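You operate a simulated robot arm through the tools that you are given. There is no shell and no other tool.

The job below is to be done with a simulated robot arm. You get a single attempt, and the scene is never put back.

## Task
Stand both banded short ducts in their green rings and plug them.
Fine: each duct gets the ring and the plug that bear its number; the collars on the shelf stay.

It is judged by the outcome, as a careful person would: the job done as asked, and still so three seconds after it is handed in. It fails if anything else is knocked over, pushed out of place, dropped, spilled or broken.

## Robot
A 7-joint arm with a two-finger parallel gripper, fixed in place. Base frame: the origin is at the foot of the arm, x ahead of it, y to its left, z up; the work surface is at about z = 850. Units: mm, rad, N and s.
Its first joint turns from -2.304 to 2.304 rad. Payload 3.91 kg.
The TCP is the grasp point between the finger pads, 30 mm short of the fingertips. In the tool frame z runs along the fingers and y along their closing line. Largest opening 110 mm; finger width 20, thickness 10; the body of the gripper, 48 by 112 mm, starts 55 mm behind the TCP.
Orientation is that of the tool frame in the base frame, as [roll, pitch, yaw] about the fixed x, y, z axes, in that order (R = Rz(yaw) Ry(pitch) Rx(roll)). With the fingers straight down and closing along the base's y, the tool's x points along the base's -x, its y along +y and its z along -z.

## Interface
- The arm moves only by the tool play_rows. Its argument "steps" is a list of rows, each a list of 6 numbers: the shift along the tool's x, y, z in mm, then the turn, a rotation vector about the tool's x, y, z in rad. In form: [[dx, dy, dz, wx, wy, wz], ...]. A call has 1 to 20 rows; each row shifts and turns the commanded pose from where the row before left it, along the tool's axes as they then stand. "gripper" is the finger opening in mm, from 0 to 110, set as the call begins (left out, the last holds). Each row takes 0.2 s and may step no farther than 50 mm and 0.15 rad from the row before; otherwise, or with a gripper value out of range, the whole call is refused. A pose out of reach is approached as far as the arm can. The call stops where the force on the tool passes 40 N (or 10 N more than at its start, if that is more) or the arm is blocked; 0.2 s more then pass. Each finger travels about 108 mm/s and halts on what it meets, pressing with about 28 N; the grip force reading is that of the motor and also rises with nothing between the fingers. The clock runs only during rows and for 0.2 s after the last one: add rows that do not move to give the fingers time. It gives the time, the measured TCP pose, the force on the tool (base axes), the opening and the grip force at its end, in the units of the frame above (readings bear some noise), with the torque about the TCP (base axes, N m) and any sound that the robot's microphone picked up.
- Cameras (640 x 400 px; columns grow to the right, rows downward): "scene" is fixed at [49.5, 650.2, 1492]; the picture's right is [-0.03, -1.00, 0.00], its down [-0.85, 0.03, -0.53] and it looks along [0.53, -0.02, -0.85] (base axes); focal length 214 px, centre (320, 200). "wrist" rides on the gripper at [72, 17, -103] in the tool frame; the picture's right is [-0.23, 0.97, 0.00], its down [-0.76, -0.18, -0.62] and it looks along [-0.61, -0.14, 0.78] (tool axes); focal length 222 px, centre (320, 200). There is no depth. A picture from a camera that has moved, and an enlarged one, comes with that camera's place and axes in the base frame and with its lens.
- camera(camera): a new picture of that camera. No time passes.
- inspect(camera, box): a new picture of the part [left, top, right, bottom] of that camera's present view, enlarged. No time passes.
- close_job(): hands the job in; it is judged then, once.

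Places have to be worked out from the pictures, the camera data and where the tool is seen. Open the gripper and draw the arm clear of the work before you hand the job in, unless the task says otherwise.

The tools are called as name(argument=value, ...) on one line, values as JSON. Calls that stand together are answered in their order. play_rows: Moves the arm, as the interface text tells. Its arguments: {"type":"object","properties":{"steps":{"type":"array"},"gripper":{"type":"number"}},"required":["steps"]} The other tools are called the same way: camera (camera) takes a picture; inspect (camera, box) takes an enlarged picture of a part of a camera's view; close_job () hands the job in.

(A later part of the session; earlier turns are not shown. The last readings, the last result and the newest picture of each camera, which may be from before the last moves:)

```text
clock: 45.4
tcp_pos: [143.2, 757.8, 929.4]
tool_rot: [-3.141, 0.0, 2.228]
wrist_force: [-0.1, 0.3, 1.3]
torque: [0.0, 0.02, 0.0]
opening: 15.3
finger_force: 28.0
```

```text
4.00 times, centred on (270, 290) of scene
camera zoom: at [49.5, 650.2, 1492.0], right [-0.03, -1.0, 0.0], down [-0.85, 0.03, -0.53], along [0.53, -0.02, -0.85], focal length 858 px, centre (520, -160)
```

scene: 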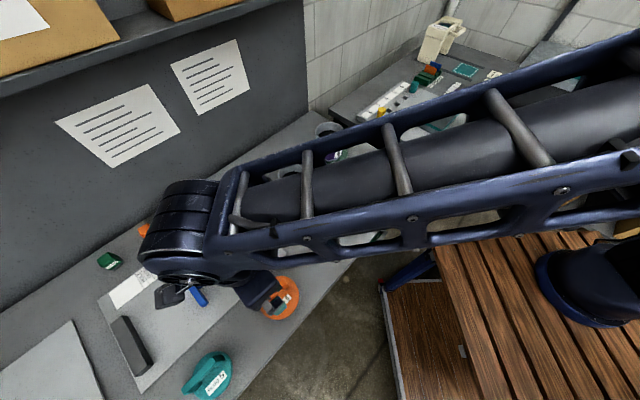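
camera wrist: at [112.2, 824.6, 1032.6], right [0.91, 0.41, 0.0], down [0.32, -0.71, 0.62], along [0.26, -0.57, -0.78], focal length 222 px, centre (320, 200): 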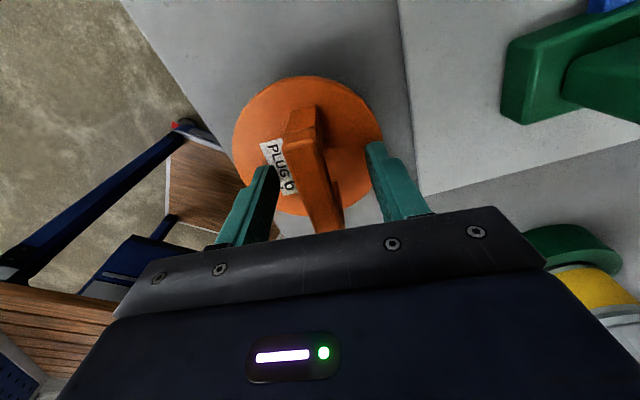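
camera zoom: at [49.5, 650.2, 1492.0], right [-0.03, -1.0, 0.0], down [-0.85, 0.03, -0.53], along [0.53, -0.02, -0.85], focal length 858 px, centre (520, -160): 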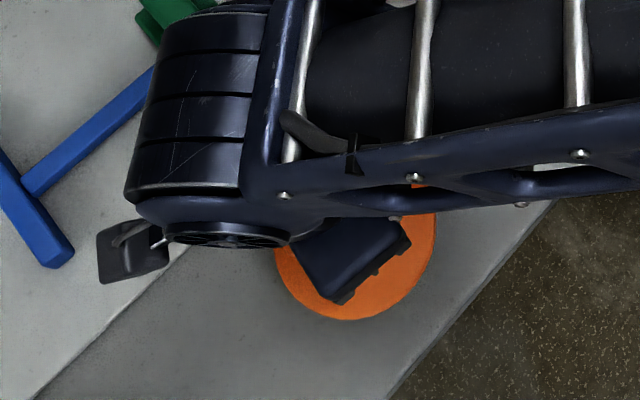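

Gripped on the bar at 15.3 mm, with the plug's centre 8 mm to the tool's -y side. I lift straight up.

play_rows(steps=[[0, 0, -5, 0, 0, 0], [0, 0, -10, 0, 0, 0], [0, 0, -15, 0, 0, 0], [0, 0, -30, 0, 0, 0], [0, 0, -40, 0, 0, 0], [0, 0, -40, 0, 0, 0], [0, 0, -40, 0, 0, 0], [0, 0, 0, 0, 0, 0]])

camera(camera="wrist")

inspect(camera="wrist", box=[200, 60, 440, 240])

camera(camera="scene")

```text
clock: 47.2
tcp_pos: [142.2, 757.0, 1111.0]
tool_rot: [3.141, 0.0, 2.227]
wrist_force: [0.7, -0.3, -2.2]
torque: [0.0, -0.03, -0.03]
opening: 15.4
finger_force: 27.6
```

```text
taken
camera wrist: at [112.0, 824.0, 1213.6], right [0.91, 0.41, 0.0], down [0.32, -0.71, 0.62], along [0.26, -0.57, -0.78], focal length 222 px, centre (320, 200)
```

wrist: 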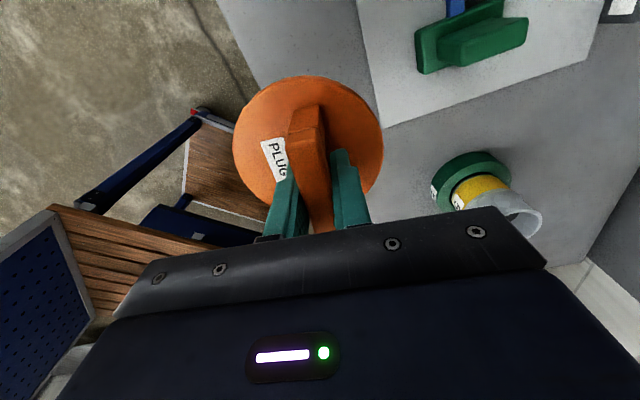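

```text
2.22 times, centred on (320, 150) of wrist
camera zoom: at [112.0, 824.0, 1213.6], right [0.91, 0.41, 0.0], down [0.32, -0.71, 0.62], along [0.26, -0.57, -0.78], focal length 494 px, centre (320, 311)
```

zoom: 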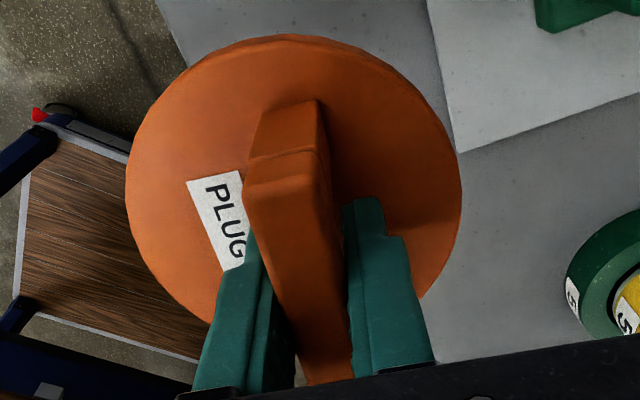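

```text
taken
```

scene: 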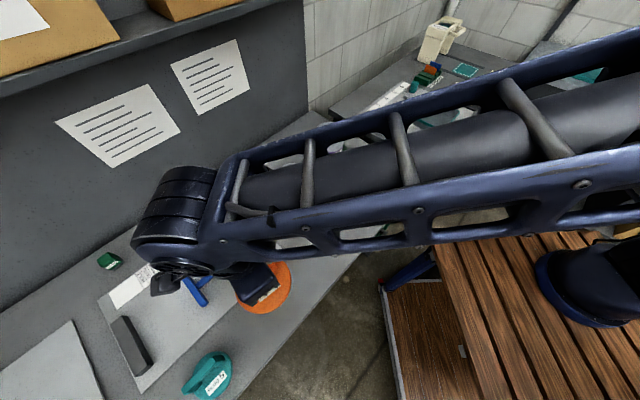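

Plug 6 is held steady. I carry it at height across to above duct 6.

play_rows(steps=[[-36.59, 25.83, 0, 0, 0, 0], [-36.59, 25.83, 0, 0, 0, 0], [-36.59, 25.83, 0, 0, 0, 0], [-36.59, 25.83, 0, 0, 0, 0], [-36.59, 25.83, 0, 0, 0, 0], [-36.59, 25.83, 0, 0, 0, 0], [-36.59, 25.83, 0, 0, 0, 0], [-36.59, 25.83, 0, 0, 0, 0], [-36.59, 25.83, 0, 0, 0, 0], [-36.59, 25.83, 0, 0, 0, 0], [-36.59, 25.83, 0, 0, 0, 0], [-36.59, 25.83, 0, 0, 0, 0], [0, 0, 0, 0, 0, 0], [0, 0, 0, 0, 0, 0]])

camera(camera="wrist")

inspect(camera="wrist", box=[220, 10, 420, 150])

inspect(camera="scene", box=[290, 70, 380, 180])

```text
clock: 50.2
tcp_pos: [656.5, 599.7, 1109.9]
tool_rot: [-3.141, 0.0, 2.225]
wrist_force: [0.6, 0.0, -3.4]
torque: [-0.01, -0.03, 0.0]
opening: 15.6
finger_force: 27.6
```

```text
taken
camera wrist: at [625.0, 666.9, 1213.0], right [0.91, 0.41, 0.0], down [0.32, -0.71, 0.62], along [0.26, -0.57, -0.78], focal length 222 px, centre (320, 200)
```

wrist: 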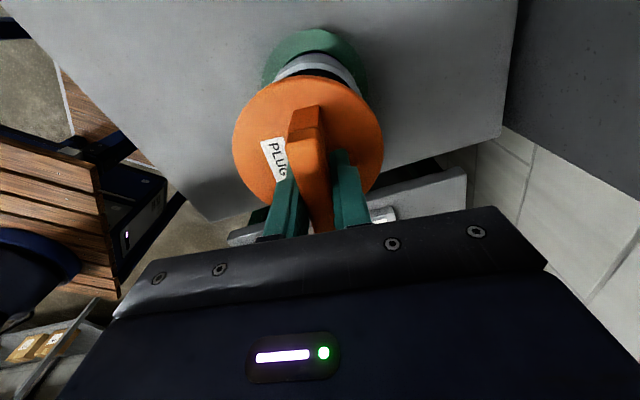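

```text
2.86 times, centred on (320, 80) of wrist
camera zoom: at [625.0, 666.9, 1213.0], right [0.91, 0.41, 0.0], down [0.32, -0.71, 0.62], along [0.26, -0.57, -0.78], focal length 635 px, centre (320, 543)
```

zoom: 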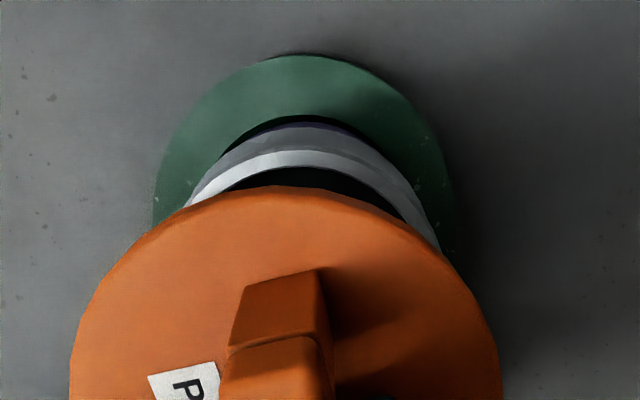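

```text
3.64 times, centred on (335, 125) of scene
camera zoom: at [49.5, 650.2, 1492.0], right [-0.03, -1.0, 0.0], down [-0.85, 0.03, -0.53], along [0.53, -0.02, -0.85], focal length 780 px, centre (266, 473)
```

zoom: 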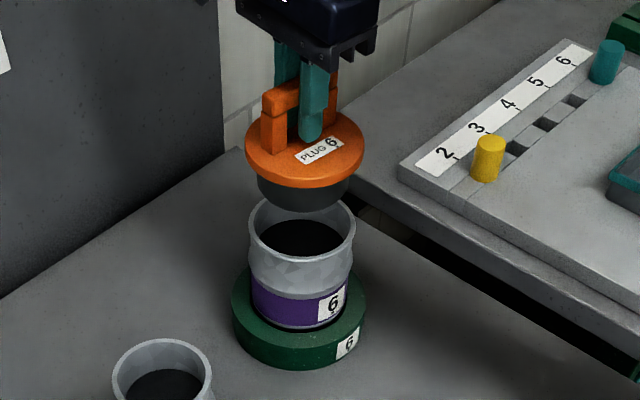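

The plug (with a dark rubber spigot about 83 mm) hangs over duct 6. I zoom in further to check alignment before descending.

inspect(camera="wrist", box=[260, 40, 380, 110])

inspect(camera="scene", box=[315, 95, 365, 150])

```text
5.33 times, centred on (320, 75) of wrist
camera zoom: at [625.0, 666.9, 1213.0], right [0.91, 0.41, 0.0], down [0.32, -0.71, 0.62], along [0.26, -0.57, -0.78], focal length 1185 px, centre (320, 867)
```

zoom: 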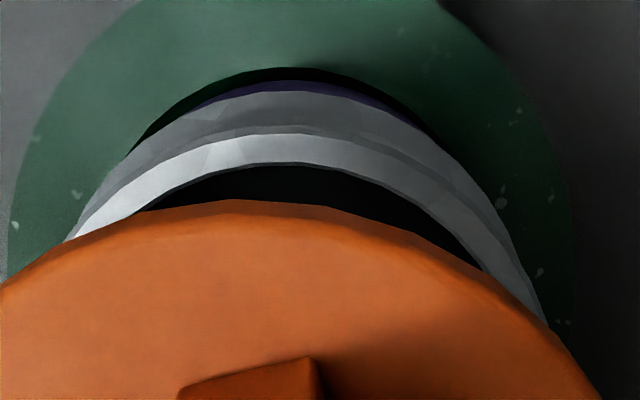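

```text
7.27 times, centred on (340, 122) of scene
camera zoom: at [49.5, 650.2, 1492.0], right [-0.03, -1.0, 0.0], down [-0.85, 0.03, -0.53], along [0.53, -0.02, -0.85], focal length 1560 px, centre (174, 764)
```

zoom: 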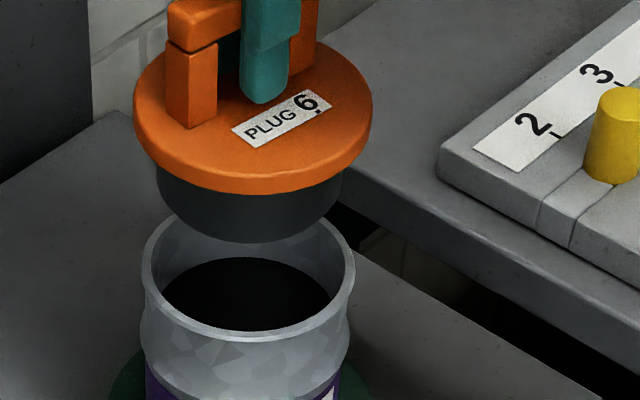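

The scene view suggests the plug is ~1.5 mm too far in +y; spigot 83 vs mouth ~90. I nudge it and lower to just above the rim.

play_rows(steps=[[-1.5, 0.3, 0, 0, 0, 0], [0, 0, 15, 0, 0, 0], [0, 0, 15, 0, 0, 0], [0, 0, 8, 0, 0, 0], [0, 0, 0, 0, 0, 0], [0, 0, 0, 0, 0, 0]])

inspect(camera="scene", box=[310, 100, 360, 160])

inspect(camera="wrist", box=[250, 20, 390, 110])

```text
clock: 51.6
tcp_pos: [656.5, 597.9, 1072.2]
tool_rot: [-3.141, 0.001, 2.227]
wrist_force: [0.5, 0.1, -2.5]
torque: [0.0, -0.05, 0.0]
opening: 15.5
finger_force: 28.0
```

```text
6.67 times, centred on (335, 130) of scene
camera zoom: at [49.5, 650.2, 1492.0], right [-0.03, -1.0, 0.0], down [-0.85, 0.03, -0.53], along [0.53, -0.02, -0.85], focal length 1430 px, centre (220, 667)
```

zoom: 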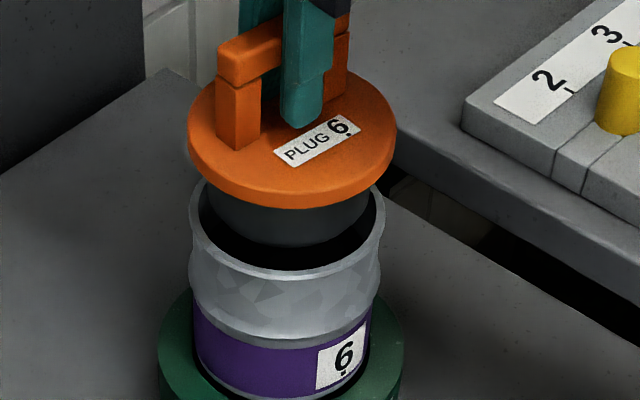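

```text
4.44 times, centred on (320, 65) of wrist
camera zoom: at [626.7, 665.3, 1175.4], right [0.91, 0.41, 0.0], down [0.32, -0.71, 0.62], along [0.26, -0.57, -0.78], focal length 987 px, centre (320, 800)
```

zoom: 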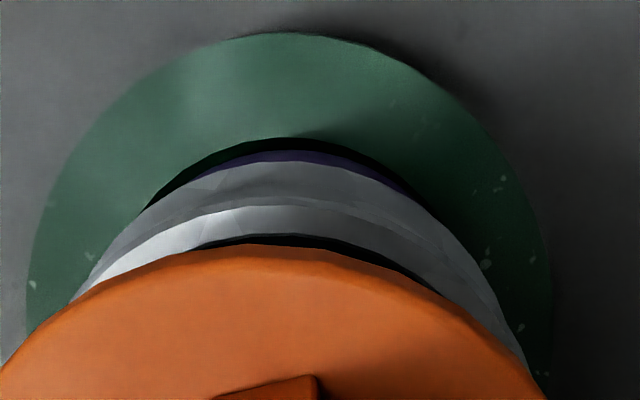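

The plug now appears concentric with the rim in both views. I lower it 15 mm in 3 mm steps so the spigot enters the duct mouth, watching force.

play_rows(steps=[[0, 0, 4, 0, 0, 0], [0, 0, 4, 0, 0, 0], [0, 0, 3, 0, 0, 0], [0, 0, 3, 0, 0, 0], [0, 0, 3, 0, 0, 0], [0, 0, 0, 0, 0, 0]])

inspect(camera="scene", box=[310, 100, 360, 160])

inspect(camera="wrist", box=[250, 20, 390, 110])

```text
clock: 53.0
tcp_pos: [657.6, 599.3, 1054.2]
tool_rot: [-3.14, 0.001, 2.227]
wrist_force: [-0.5, -0.4, -2.8]
torque: [0.02, -0.03, 0.01]
opening: 15.7
finger_force: 27.7
```

```text
6.67 times, centred on (335, 130) of scene
camera zoom: at [49.5, 650.2, 1492.0], right [-0.03, -1.0, 0.0], down [-0.85, 0.03, -0.53], along [0.53, -0.02, -0.85], focal length 1430 px, centre (220, 667)
```

zoom: 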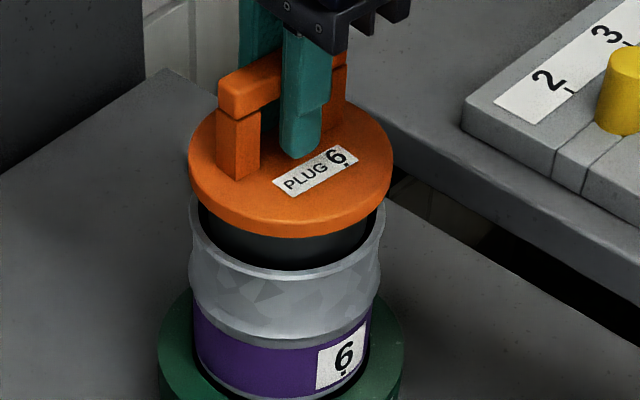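

```text
4.44 times, centred on (320, 65) of wrist
camera zoom: at [626.5, 665.0, 1157.8], right [0.91, 0.41, 0.0], down [0.32, -0.71, 0.62], along [0.26, -0.57, -0.78], focal length 987 px, centre (320, 800)
```

zoom: 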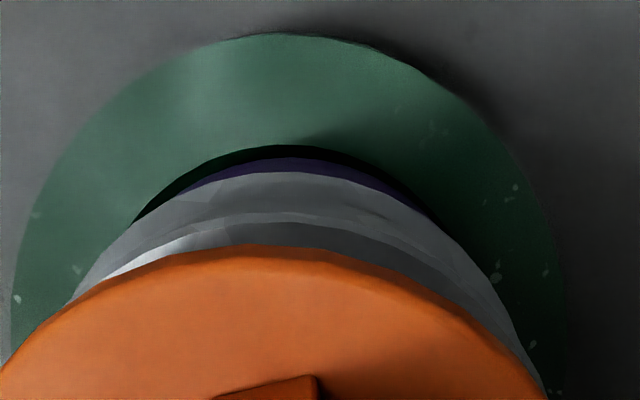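

The spigot is about 10 mm inside the mouth with no contact force. I continue lowering in small steps.

play_rows(steps=[[0, 0, 3, 0, 0, 0], [0, 0, 3, 0, 0, 0], [0, 0, 3, 0, 0, 0], [0, 0, 3, 0, 0, 0], [0, 0, 3, 0, 0, 0], [0, 0, 0, 0, 0, 0]])

inspect(camera="scene", box=[310, 100, 360, 160])

```text
clock: 54.4
tcp_pos: [657.3, 597.7, 1040.0]
tool_rot: [3.141, 0.0, 2.228]
wrist_force: [0.3, -0.4, -2.1]
torque: [0.02, -0.02, -0.04]
opening: 15.4
finger_force: 28.1
```

```text
6.67 times, centred on (335, 130) of scene
camera zoom: at [49.5, 650.2, 1492.0], right [-0.03, -1.0, 0.0], down [-0.85, 0.03, -0.53], along [0.53, -0.02, -0.85], focal length 1430 px, centre (220, 667)
```

zoom: 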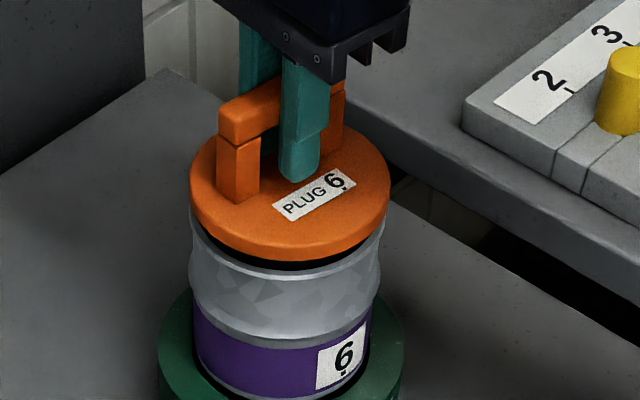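

Almost down, with a gap of several mm left under the flange and no force yet. I continue with 2 mm steps until contact.

play_rows(steps=[[0, 0, 2, 0, 0, 0], [0, 0, 2, 0, 0, 0], [0, 0, 2, 0, 0, 0], [0, 0, 0, 0, 0, 0]])

inspect(camera="scene", box=[310, 100, 360, 160])

```text
clock: 55.4
tcp_pos: [656.2, 598.1, 1034.5]
tool_rot: [3.141, 0.0, 2.226]
wrist_force: [-0.8, -0.1, -2.3]
torque: [-0.03, -0.01, -0.04]
opening: 15.7
finger_force: 27.7
```

```text
6.67 times, centred on (335, 130) of scene
camera zoom: at [49.5, 650.2, 1492.0], right [-0.03, -1.0, 0.0], down [-0.85, 0.03, -0.53], along [0.53, -0.02, -0.85], focal length 1430 px, centre (220, 667)
```

zoom: 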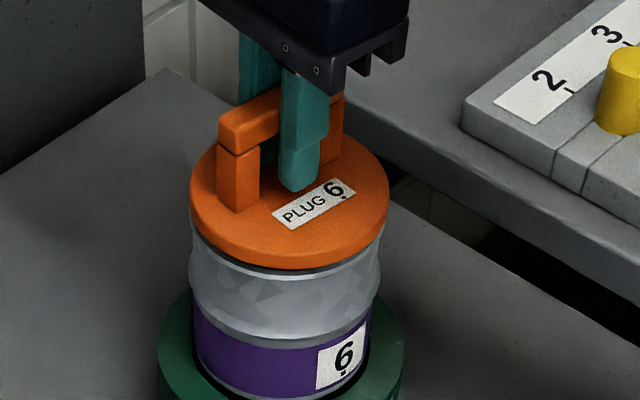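

play_rows(steps=[[0, 0, 1.5, 0, 0, 0], [0, 0, 1.5, 0, 0, 0], [0, 0, 1, 0, 0, 0], [0, 0, 0, 0, 0, 0]])

inspect(camera="scene", box=[310, 100, 360, 160])

```text
clock: 56.4
tcp_pos: [658.1, 597.5, 1030.4]
tool_rot: [-3.14, 0.0, 2.226]
wrist_force: [0.9, -0.6, -2.6]
torque: [-0.01, -0.03, 0.03]
opening: 15.6
finger_force: 28.1
```

```text
6.67 times, centred on (335, 130) of scene
camera zoom: at [49.5, 650.2, 1492.0], right [-0.03, -1.0, 0.0], down [-0.85, 0.03, -0.53], along [0.53, -0.02, -0.85], focal length 1430 px, centre (220, 667)
```

zoom: 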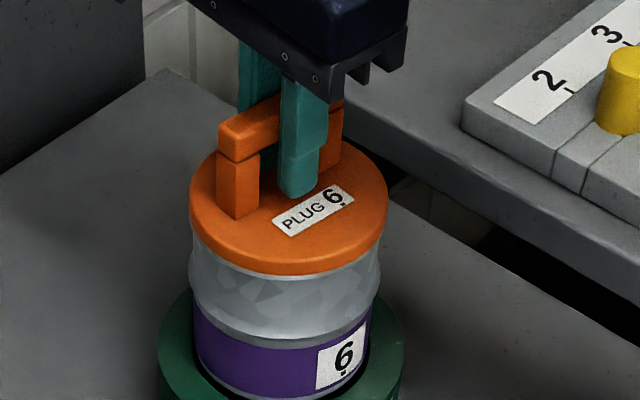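

Still no upward force (2.5 N weight reading), with the flange nearly on the rim. I continue with 1 mm steps to contact.

play_rows(steps=[[0, 0, 1, 0, 0, 0], [0, 0, 1, 0, 0, 0], [0, 0, 1, 0, 0, 0], [0, 0, 0, 0, 0, 0]])

inspect(camera="scene", box=[310, 100, 360, 160])

```text
clock: 57.4
tcp_pos: [656.2, 598.8, 1028.5]
tool_rot: [3.14, 0.001, 2.227]
wrist_force: [2.5, 3.5, 20.2]
torque: [-0.03, 0.03, 0.01]
opening: 15.8
finger_force: 27.6
```

```text
6.67 times, centred on (335, 130) of scene
camera zoom: at [49.5, 650.2, 1492.0], right [-0.03, -1.0, 0.0], down [-0.85, 0.03, -0.53], along [0.53, -0.02, -0.85], focal length 1430 px, centre (220, 667)
```

zoom: 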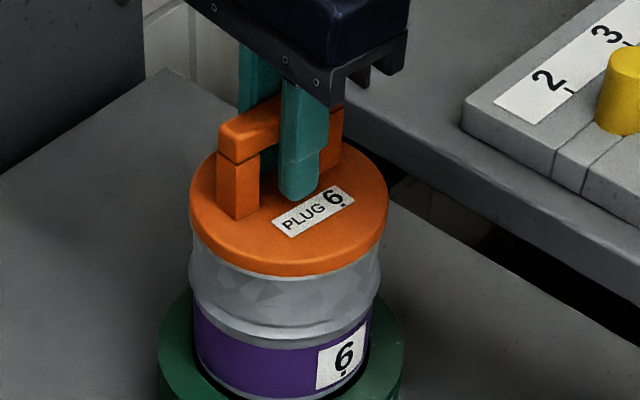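

The flange has met the rim (20 N), fully seated. I ease off slightly, open the fingers to 50 and then retreat up.

play_rows(steps=[[0, 0, -0.8, 0, 0, 0], [0, 0, 0, 0, 0, 0]])

play_rows(steps=[[0, 0, 0, 0, 0, 0], [0, 0, 0, 0, 0, 0], [0, 0, 0, 0, 0, 0]], gripper=50)

inspect(camera="scene", box=[310, 100, 360, 160])

camera(camera="wrist")

```text
clock: 58.0
tcp_pos: [656.7, 598.5, 1028.4]
tool_rot: [-3.14, 0.0, 2.229]
wrist_force: [3.5, 3.9, 18.6]
torque: [0.13, 0.11, -0.05]
opening: 15.5
finger_force: 27.4
```

```text
clock: 58.8
tcp_pos: [656.1, 596.6, 1027.3]
tool_rot: [-3.141, -0.001, 2.228]
wrist_force: [-0.2, -0.5, 0.4]
torque: [-0.02, 0.0, -0.02]
opening: 50.1
finger_force: 0.0
```

```text
6.67 times, centred on (335, 130) of scene
camera zoom: at [49.5, 650.2, 1492.0], right [-0.03, -1.0, 0.0], down [-0.85, 0.03, -0.53], along [0.53, -0.02, -0.85], focal length 1430 px, centre (220, 667)
```

zoom: 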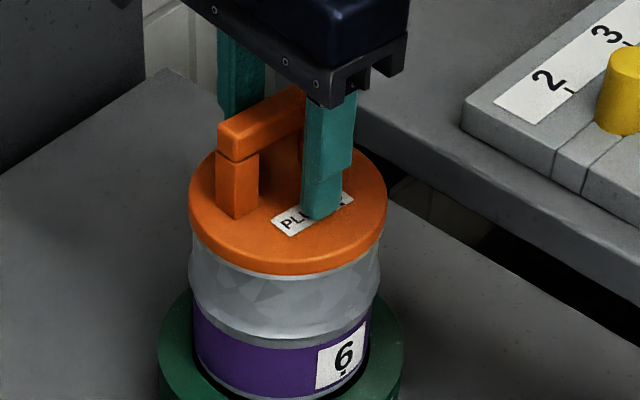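

```text
taken
camera wrist: at [626.4, 664.6, 1130.7], right [0.91, 0.41, 0.0], down [0.32, -0.71, 0.62], along [0.26, -0.57, -0.78], focal length 222 px, centre (320, 200)
```

wrist: 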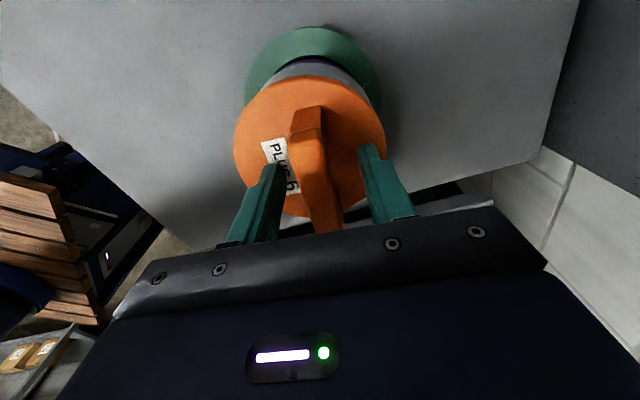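

Plug 6 is released and seated. I retreat upward and inspect duct 6 once clear.

play_rows(steps=[[0, 0, -10, 0, 0, 0], [0, 0, -20, 0, 0, 0], [0, 0, -30, 0, 0, 0], [0, 0, -40, 0, 0, 0], [0, 0, 0, 0, 0, 0]])

inspect(camera="scene", box=[300, 100, 360, 180])

inspect(camera="wrist", box=[230, 0, 410, 150])

```text
clock: 60.0
tcp_pos: [657.1, 596.1, 1128.1]
tool_rot: [-3.141, -0.001, 2.226]
wrist_force: [0.3, -0.5, 0.3]
torque: [-0.02, -0.03, -0.01]
opening: 50.1
finger_force: 0.1
```

```text
5.00 times, centred on (330, 140) of scene
camera zoom: at [49.5, 650.2, 1492.0], right [-0.03, -1.0, 0.0], down [-0.85, 0.03, -0.53], along [0.53, -0.02, -0.85], focal length 1072 px, centre (270, 500)
```

zoom: 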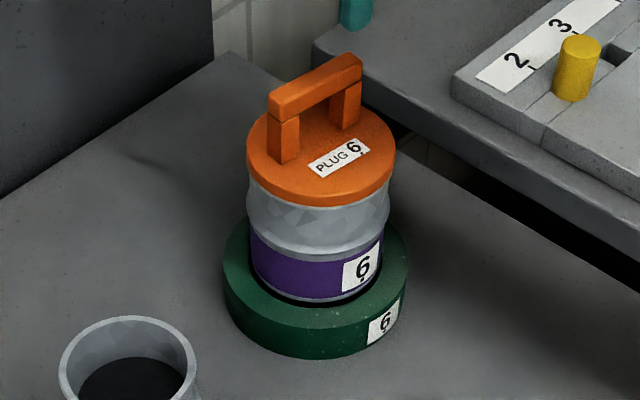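

```text
2.67 times, centred on (320, 75) of wrist
camera zoom: at [626.4, 664.4, 1230.8], right [0.91, 0.41, 0.0], down [0.32, -0.71, 0.62], along [0.26, -0.57, -0.78], focal length 592 px, centre (320, 533)
```

zoom: 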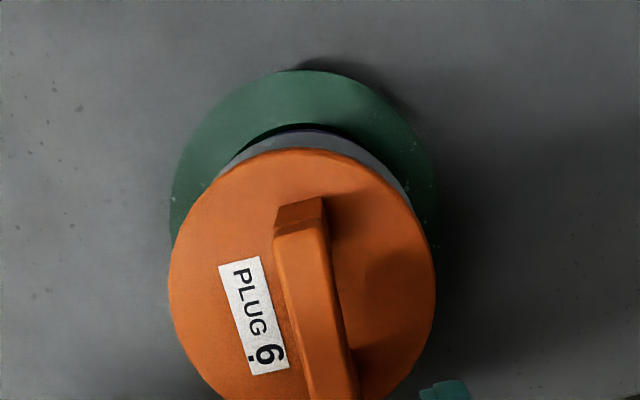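

Duct 6 is in its ring and plugged. Now I travel toward the teal plug 5, checking pose part-way.

play_rows(steps=[[40.02, -22.6, 1.11, 0, 0, 0], [40.02, -22.6, 1.11, 0, 0, 0], [40.02, -22.6, 1.11, 0, 0, 0], [40.02, -22.6, 1.11, 0, 0, 0], [40.02, -22.6, 1.11, 0, 0, 0], [40.02, -22.6, 1.11, 0, 0, 0], [40.02, -22.6, 1.11, 0, 0, 0], [40.02, -22.6, 1.11, 0, 0, 0], [40.02, -22.6, 1.11, 0, 0, 0], [40.02, -22.6, 1.11, 0, 0, 0], [40.02, -22.6, 1.11, 0, 0, 0], [40.02, -22.6, 1.11, 0, 0, 0], [0, 0, 0, 0, 0, 0]])

camera(camera="wrist")

camera(camera="scene")

```text
clock: 62.8
tcp_pos: [147.7, 812.7, 1112.0]
tool_rot: [-3.141, 0.0, 2.228]
wrist_force: [0.8, -0.1, -0.1]
torque: [-0.02, -0.01, 0.01]
opening: 50.0
finger_force: 0.1
```

```text
taken
camera wrist: at [117.3, 880.2, 1216.7], right [0.91, 0.41, 0.0], down [0.32, -0.71, 0.62], along [0.26, -0.57, -0.78], focal length 222 px, centre (320, 200)
```

wrist: 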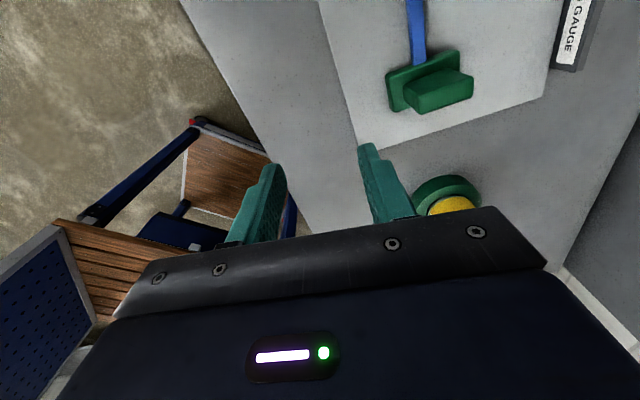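

```text
taken
```

scene: 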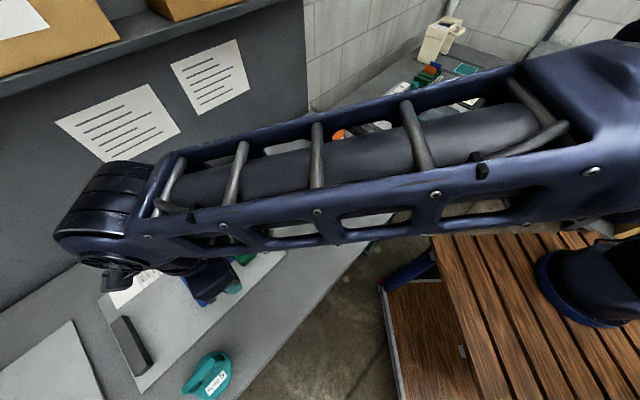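

Pose tracks the command. I continue the remaining rows toward plug 5.

play_rows(steps=[[40.02, -22.6, 1.11, 0, 0, 0], [40.02, -22.6, 1.11, 0, 0, 0], [40.02, -22.6, 1.11, 0, 0, 0], [40.02, -22.6, 1.11, 0, 0, 0], [0, 0, 0, 0, 0, 0], [0, 0, 0, 0, 0, 0]])

camera(camera="wrist")

inspect(camera="wrist", box=[250, 20, 390, 150])

camera(camera="scene")

```text
clock: 64.2
tcp_pos: [-20.1, 882.9, 1110.2]
tool_rot: [-3.141, -0.001, 2.227]
wrist_force: [0.0, 0.0, -0.4]
torque: [-0.01, 0.05, -0.03]
opening: 50.2
finger_force: 0.0
```

```text
taken
camera wrist: at [-51.7, 951.4, 1213.1], right [0.91, 0.41, 0.0], down [0.32, -0.71, 0.62], along [0.26, -0.57, -0.78], focal length 222 px, centre (320, 200)
```

wrist: 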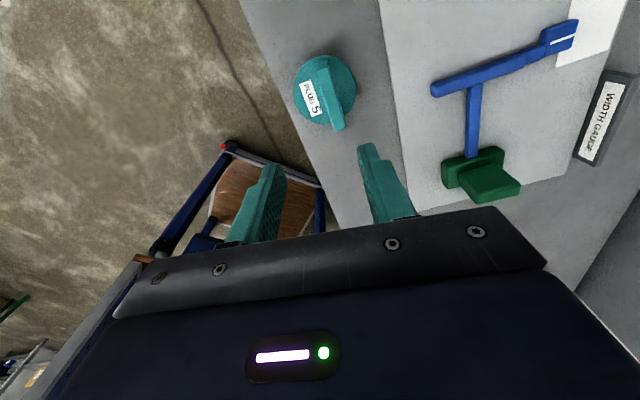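

```text
3.08 times, centred on (320, 85) of wrist
camera zoom: at [-51.7, 951.4, 1213.1], right [0.91, 0.41, 0.0], down [0.32, -0.71, 0.62], along [0.26, -0.57, -0.78], focal length 684 px, centre (320, 554)
```

zoom: 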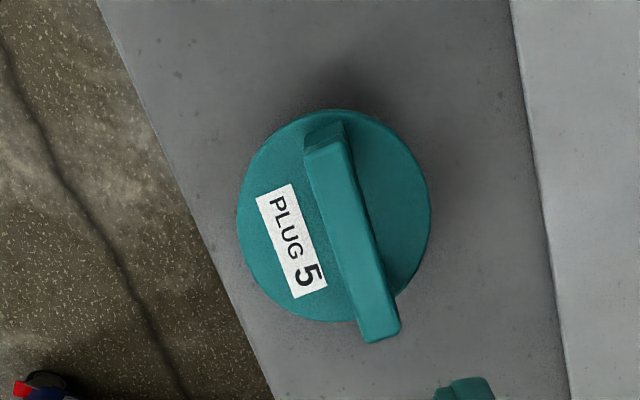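

```text
taken
```

scene: 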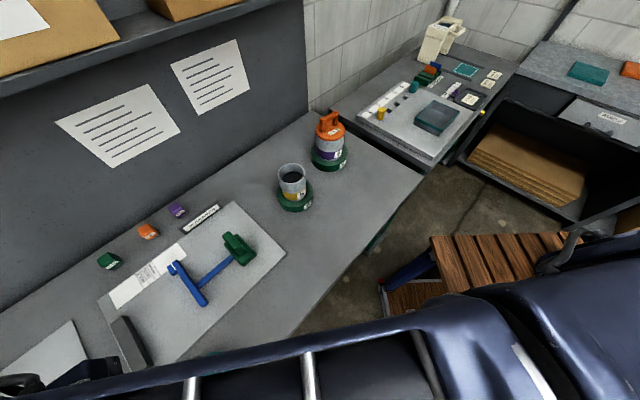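

Plug 5's bar is about 14 mm to tool +y of me and turned by -0.084 rad. I align, centre on the bar, and descend to z≈1000 for a closer check.

play_rows(steps=[[0, 0, 0, 0, 0, -0.084], [-1.0, 14.3, 10, 0, 0, 0], [0, 0, 40, 0, 0, 0], [0, 0, 40, 0, 0, 0], [0, 0, 20, 0, 0, 0], [0, 0, 0, 0, 0, 0], [0, 0, 0, 0, 0, 0]], gripper=60)

camera(camera="wrist")

inspect(camera="wrist", box=[230, 50, 420, 210])

```text
clock: 65.8
tcp_pos: [-7.6, 892.6, 999.5]
tool_rot: [3.141, 0.0, 2.311]
wrist_force: [-0.6, -0.3, 0.0]
torque: [0.03, -0.03, 0.0]
opening: 60.0
finger_force: 0.1
```

```text
taken
camera wrist: at [-44.6, 957.2, 1102.5], right [0.87, 0.49, 0.0], down [0.38, -0.68, 0.62], along [0.31, -0.54, -0.78], focal length 222 px, centre (320, 200)
```

wrist: 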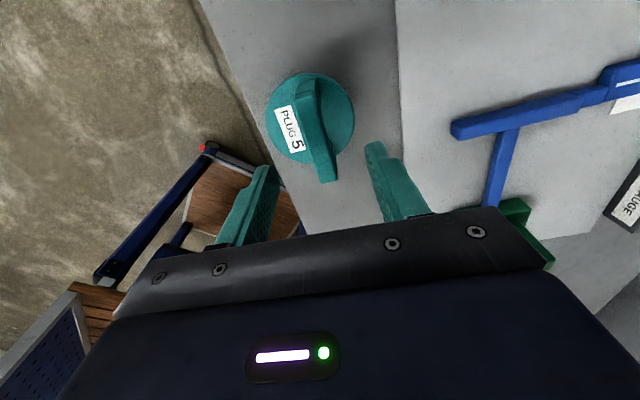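

```text
2.50 times, centred on (325, 130) of wrist
camera zoom: at [-44.6, 957.2, 1102.5], right [0.87, 0.49, 0.0], down [0.38, -0.68, 0.62], along [0.31, -0.54, -0.78], focal length 555 px, centre (308, 375)
```

zoom: 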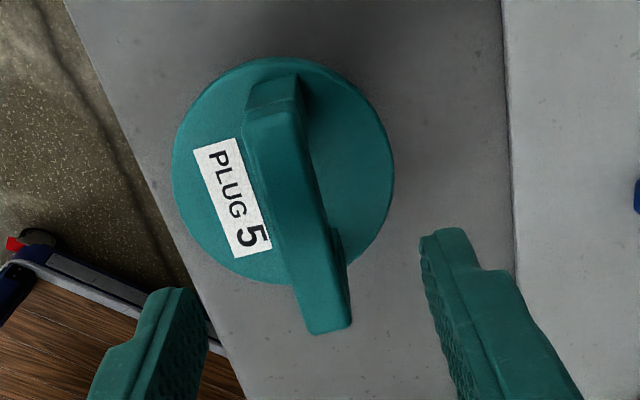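

Bar centred within 1 mm and heights match plug 6's. I apply the small correction and descend to TCP z≈930 around the bar.

play_rows(steps=[[0.8, -1.0, 20, 0, 0, -0.015], [0, 0, 20, 0, 0, 0], [0, 0, 12, 0, 0, 0], [0, 0, 10, 0, 0, 0], [0, 0, 8, 0, 0, 0], [0, 0, 0, 0, 0, 0]])

inspect(camera="wrist", box=[200, 60, 440, 240])

inspect(camera="scene", box=[100, 280, 280, 400])

```text
clock: 67.2
tcp_pos: [-9.1, 893.3, 930.9]
tool_rot: [3.141, 0.0, 2.326]
wrist_force: [-0.4, 0.4, -0.1]
torque: [0.0, -0.01, 0.04]
opening: 60.2
finger_force: 0.1
```

```text
2.22 times, centred on (320, 150) of wrist
camera zoom: at [-46.9, 956.6, 1033.3], right [0.86, 0.5, 0.0], down [0.39, -0.68, 0.62], along [0.31, -0.54, -0.78], focal length 494 px, centre (320, 311)
```

zoom: 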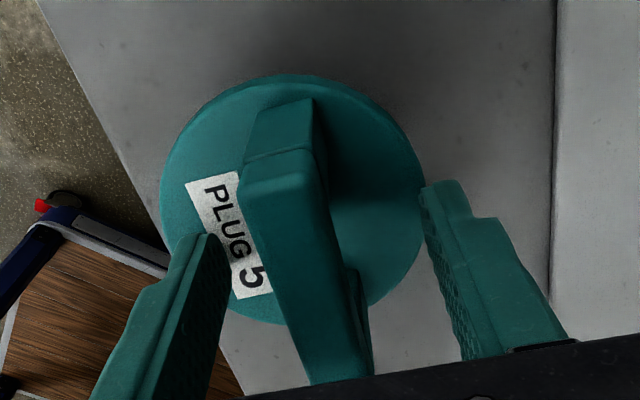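

```text
3.33 times, centred on (190, 340) of scene
camera zoom: at [49.5, 650.2, 1492.0], right [-0.03, -1.0, 0.0], down [-0.85, 0.03, -0.53], along [0.53, -0.02, -0.85], focal length 715 px, centre (753, -267)
```

zoom: 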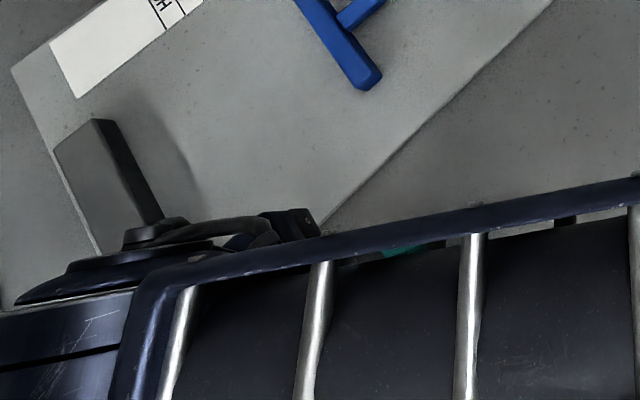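

The bar is centred between the fingers. I close on it.

play_rows(steps=[[0, 0, 0, 0, 0, 0], [0, 0, 0, 0, 0, 0], [0, 0, 0, 0, 0, 0], [0, 0, 0, 0, 0, 0], [0, 0, 0, 0, 0, 0]], gripper=2)

inspect(camera="wrist", box=[200, 60, 440, 240])

```text
clock: 68.4
tcp_pos: [-10.9, 892.9, 929.0]
tool_rot: [3.14, -0.001, 2.327]
wrist_force: [-0.5, 0.7, -0.8]
torque: [-0.03, -0.03, 0.0]
opening: 15.5
finger_force: 28.1
```

```text
2.22 times, centred on (320, 150) of wrist
camera zoom: at [-46.9, 956.6, 1033.4], right [0.86, 0.5, 0.0], down [0.39, -0.68, 0.62], along [0.31, -0.54, -0.78], focal length 494 px, centre (320, 311)
```

zoom: 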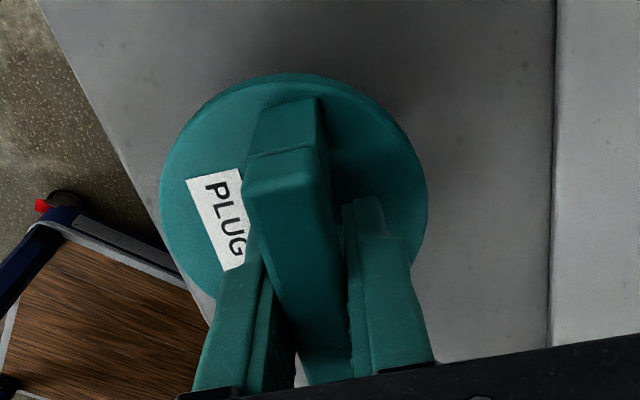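

Gripped at 15.5 mm. I take a tighter zoom to locate the disc's centre relative to the TCP, and then lift.

inspect(camera="wrist", box=[240, 85, 380, 185])

play_rows(steps=[[0, 0, -5, 0, 0, 0], [0, 0, -10, 0, 0, 0], [0, 0, -15, 0, 0, 0], [0, 0, -30, 0, 0, 0], [0, 0, -40, 0, 0, 0], [0, 0, -40, 0, 0, 0], [0, 0, -40, 0, 0, 0], [0, 0, 0, 0, 0, 0]])

inspect(camera="wrist", box=[240, 85, 380, 185])

camera(camera="wrist")

```text
4.00 times, centred on (310, 135) of wrist
camera zoom: at [-46.9, 956.6, 1033.4], right [0.86, 0.5, 0.0], down [0.39, -0.68, 0.62], along [0.31, -0.54, -0.78], focal length 888 px, centre (360, 460)
```

zoom: 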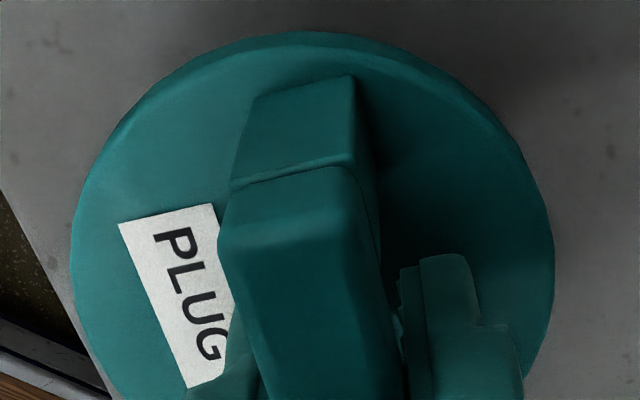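

```text
clock: 70.2
tcp_pos: [-10.8, 891.8, 1110.1]
tool_rot: [-3.141, 0.001, 2.326]
wrist_force: [-0.1, 0.2, -2.6]
torque: [-0.01, -0.04, 0.0]
opening: 15.8
finger_force: 27.7
```

```text
4.00 times, centred on (310, 135) of wrist
camera zoom: at [-47.9, 956.4, 1213.3], right [0.86, 0.5, 0.0], down [0.39, -0.68, 0.62], along [0.31, -0.54, -0.78], focal length 888 px, centre (360, 460)
```

zoom: 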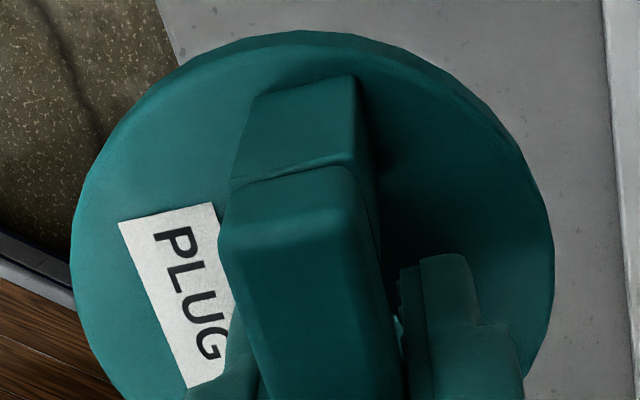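

```text
taken
camera wrist: at [-47.9, 956.4, 1213.3], right [0.86, 0.5, 0.0], down [0.39, -0.68, 0.62], along [0.31, -0.54, -0.78], focal length 222 px, centre (320, 200)
```

wrist: 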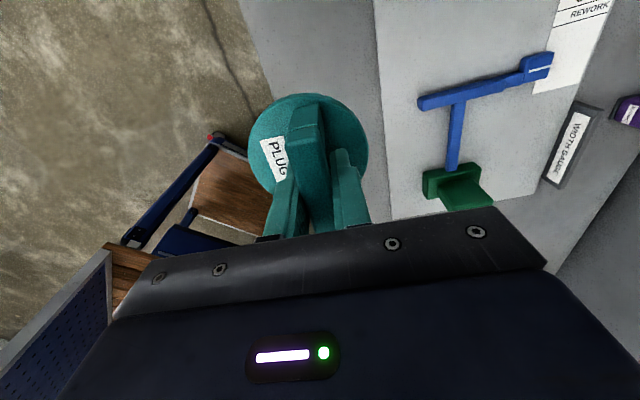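

Plug 5 is lifted cleanly, its centre about 8 mm to tool -y. I carry it across to above duct 5.

play_rows(steps=[[-40.98, 21.58, 0, 0, 0, 0], [-40.98, 21.58, 0, 0, 0, 0], [-40.98, 21.58, 0, 0, 0, 0], [-40.98, 21.58, 0, 0, 0, 0], [-40.98, 21.58, 0, 0, 0, 0], [-40.98, 21.58, 0, 0, 0, 0], [-40.98, 21.58, 0, 0, 0, 0], [-40.98, 21.58, 0, 0, 0, 0], [-40.98, 21.58, 0, 0, 0, 0], [-40.98, 21.58, 0, 0, 0, 0], [-40.98, 21.58, 0, 0, 0, 0], [0, 0, 0, 0, 0, 0], [0, 0, 0, 0, 0, 0]])

camera(camera="wrist")

inspect(camera="wrist", box=[250, 30, 390, 120])

inspect(camera="scene", box=[265, 130, 325, 200])

```text
clock: 73.0
tcp_pos: [471.9, 728.5, 1109.6]
tool_rot: [3.141, 0.0, 2.328]
wrist_force: [1.0, -0.5, -2.5]
torque: [0.0, 0.02, 0.01]
opening: 15.6
finger_force: 27.7
```

```text
taken
camera wrist: at [434.6, 790.9, 1213.6], right [0.86, 0.5, 0.0], down [0.39, -0.68, 0.62], along [0.31, -0.54, -0.78], focal length 222 px, centre (320, 200)
```

wrist: 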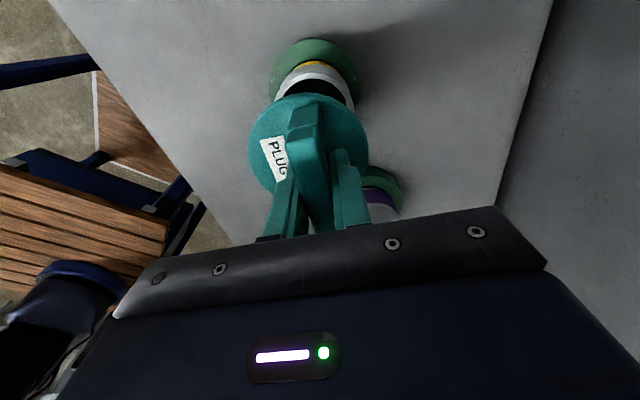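

```text
4.44 times, centred on (320, 75) of wrist
camera zoom: at [434.6, 790.9, 1213.6], right [0.86, 0.5, 0.0], down [0.39, -0.68, 0.62], along [0.31, -0.54, -0.78], focal length 987 px, centre (320, 756)
```

zoom: 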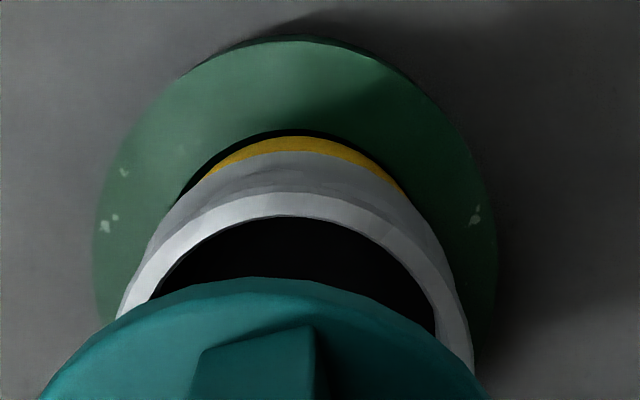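

```text
5.71 times, centred on (295, 165) of scene
camera zoom: at [49.5, 650.2, 1492.0], right [-0.03, -1.0, 0.0], down [-0.85, 0.03, -0.53], along [0.53, -0.02, -0.85], focal length 1226 px, centre (463, 400)
```

zoom: 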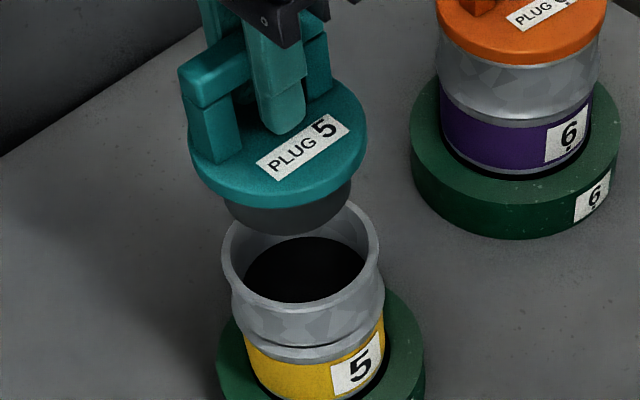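

Fits from both cameras put plug 5 within about 1 mm of duct 5's axis, with ~4 mm radial clearance. I lower to just above the rim and re-check.

play_rows(steps=[[0.3, 0, 15, 0, 0, 0], [0, 0, 15, 0, 0, 0], [0, 0, 8, 0, 0, 0], [0, 0, 0, 0, 0, 0], [0, 0, 0, 0, 0, 0]])

inspect(camera="wrist", box=[250, 30, 390, 120])

inspect(camera="scene", box=[265, 130, 325, 200])

```text
clock: 74.2
tcp_pos: [473.4, 728.1, 1071.8]
tool_rot: [-3.141, 0.001, 2.326]
wrist_force: [0.1, -0.6, -2.1]
torque: [-0.01, 0.0, 0.0]
opening: 15.7
finger_force: 27.9
```

```text
4.44 times, centred on (320, 75) of wrist
camera zoom: at [435.3, 791.5, 1175.6], right [0.86, 0.5, 0.0], down [0.39, -0.68, 0.62], along [0.31, -0.54, -0.78], focal length 987 px, centre (320, 756)
```

zoom: 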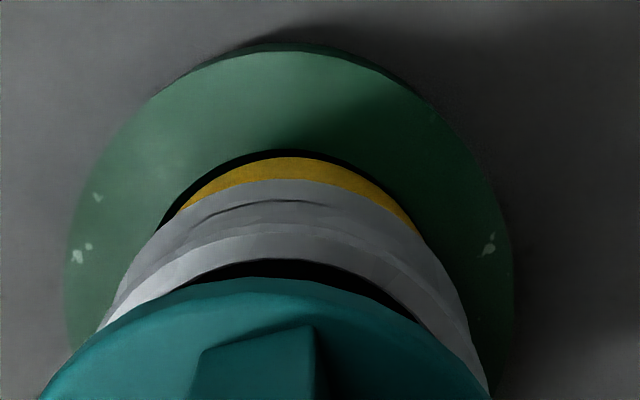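

```text
5.71 times, centred on (295, 165) of scene
camera zoom: at [49.5, 650.2, 1492.0], right [-0.03, -1.0, 0.0], down [-0.85, 0.03, -0.53], along [0.53, -0.02, -0.85], focal length 1226 px, centre (463, 400)
```

zoom: 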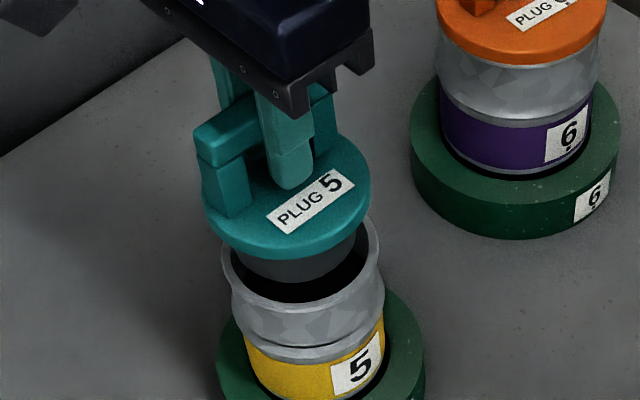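

Still concentric (rim points lie 40 mm from the plug centre, matching the duct radius). I lower the spigot into the mouth in small steps.

play_rows(steps=[[0, 0, 4, 0, 0, 0], [0, 0, 4, 0, 0, 0], [0, 0, 3, 0, 0, 0], [0, 0, 3, 0, 0, 0], [0, 0, 3, 0, 0, 0], [0, 0, 0, 0, 0, 0]])

inspect(camera="scene", box=[265, 130, 325, 200])

inspect(camera="wrist", box=[250, 30, 390, 120])

```text
clock: 75.6
tcp_pos: [472.0, 727.6, 1053.9]
tool_rot: [3.142, 0.001, 2.326]
wrist_force: [0.5, -0.3, -2.6]
torque: [0.01, -0.02, 0.02]
opening: 15.2
finger_force: 27.8
```

```text
5.71 times, centred on (295, 165) of scene
camera zoom: at [49.5, 650.2, 1492.0], right [-0.03, -1.0, 0.0], down [-0.85, 0.03, -0.53], along [0.53, -0.02, -0.85], focal length 1226 px, centre (463, 400)
```

zoom: 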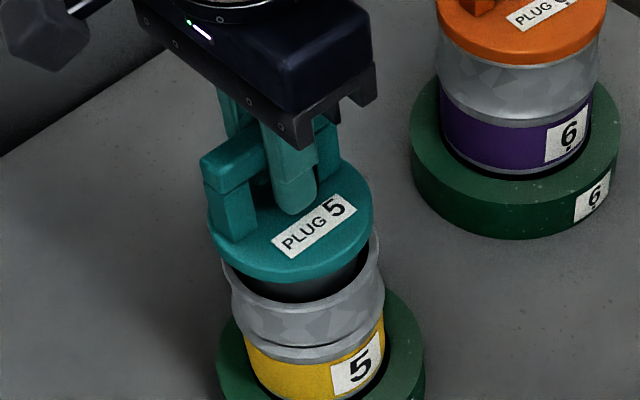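

```text
4.44 times, centred on (320, 75) of wrist
camera zoom: at [434.6, 791.5, 1158.1], right [0.86, 0.5, 0.0], down [0.39, -0.68, 0.62], along [0.31, -0.54, -0.78], focal length 987 px, centre (320, 756)
```

zoom: 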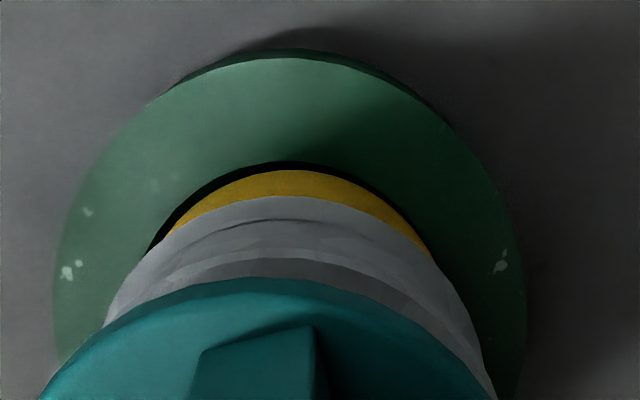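

No contact 10 mm in. The flange looks about 1 mm left of centre, so I nudge it while continuing down.

play_rows(steps=[[-0.6, -0.55, 3, 0, 0, 0], [0, 0, 3, 0, 0, 0], [0, 0, 3, 0, 0, 0], [0, 0, 3, 0, 0, 0], [0, 0, 3, 0, 0, 0], [0, 0, 0, 0, 0, 0]])

inspect(camera="scene", box=[265, 130, 325, 200])

```text
clock: 77.0
tcp_pos: [471.5, 727.2, 1040.5]
tool_rot: [3.141, 0.0, 2.327]
wrist_force: [0.3, 0.3, -2.0]
torque: [0.01, -0.03, -0.02]
opening: 15.6
finger_force: 28.3
```

```text
5.71 times, centred on (295, 165) of scene
camera zoom: at [49.5, 650.2, 1492.0], right [-0.03, -1.0, 0.0], down [-0.85, 0.03, -0.53], along [0.53, -0.02, -0.85], focal length 1226 px, centre (463, 400)
```

zoom: 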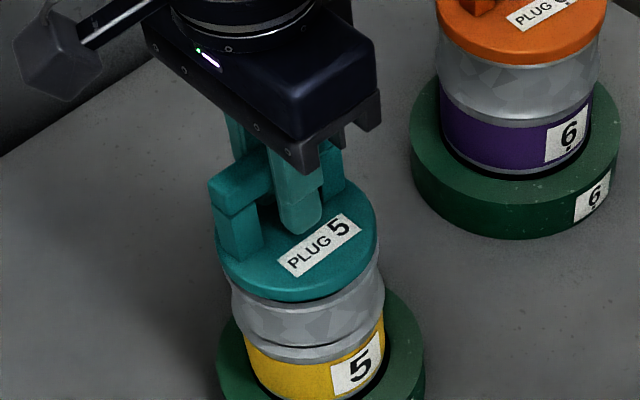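

Going well with no force. I continue down 8 mm in small steps.

play_rows(steps=[[0, 0, 2, 0, 0, 0], [0, 0, 2, 0, 0, 0], [0, 0, 2, 0, 0, 0], [0, 0, 1.5, 0, 0, 0], [0, 0, 1, 0, 0, 0], [0, 0, 0, 0, 0, 0]])

inspect(camera="scene", box=[265, 130, 325, 200])

```text
clock: 78.4
tcp_pos: [471.6, 726.3, 1031.4]
tool_rot: [3.141, 0.0, 2.327]
wrist_force: [-0.4, -0.4, -3.5]
torque: [0.04, -0.03, 0.0]
opening: 15.8
finger_force: 27.5
```

```text
5.71 times, centred on (295, 165) of scene
camera zoom: at [49.5, 650.2, 1492.0], right [-0.03, -1.0, 0.0], down [-0.85, 0.03, -0.53], along [0.53, -0.02, -0.85], focal length 1226 px, centre (463, 400)
```

zoom: 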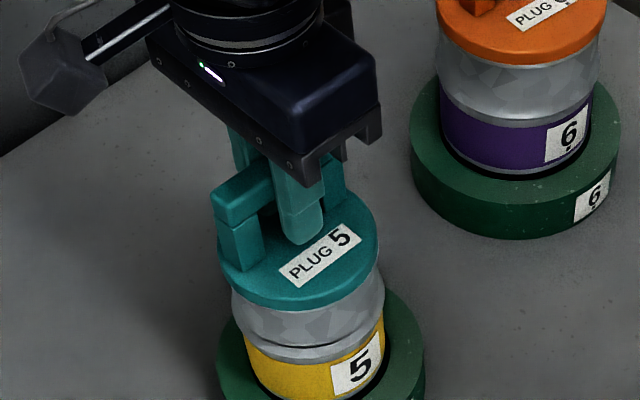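

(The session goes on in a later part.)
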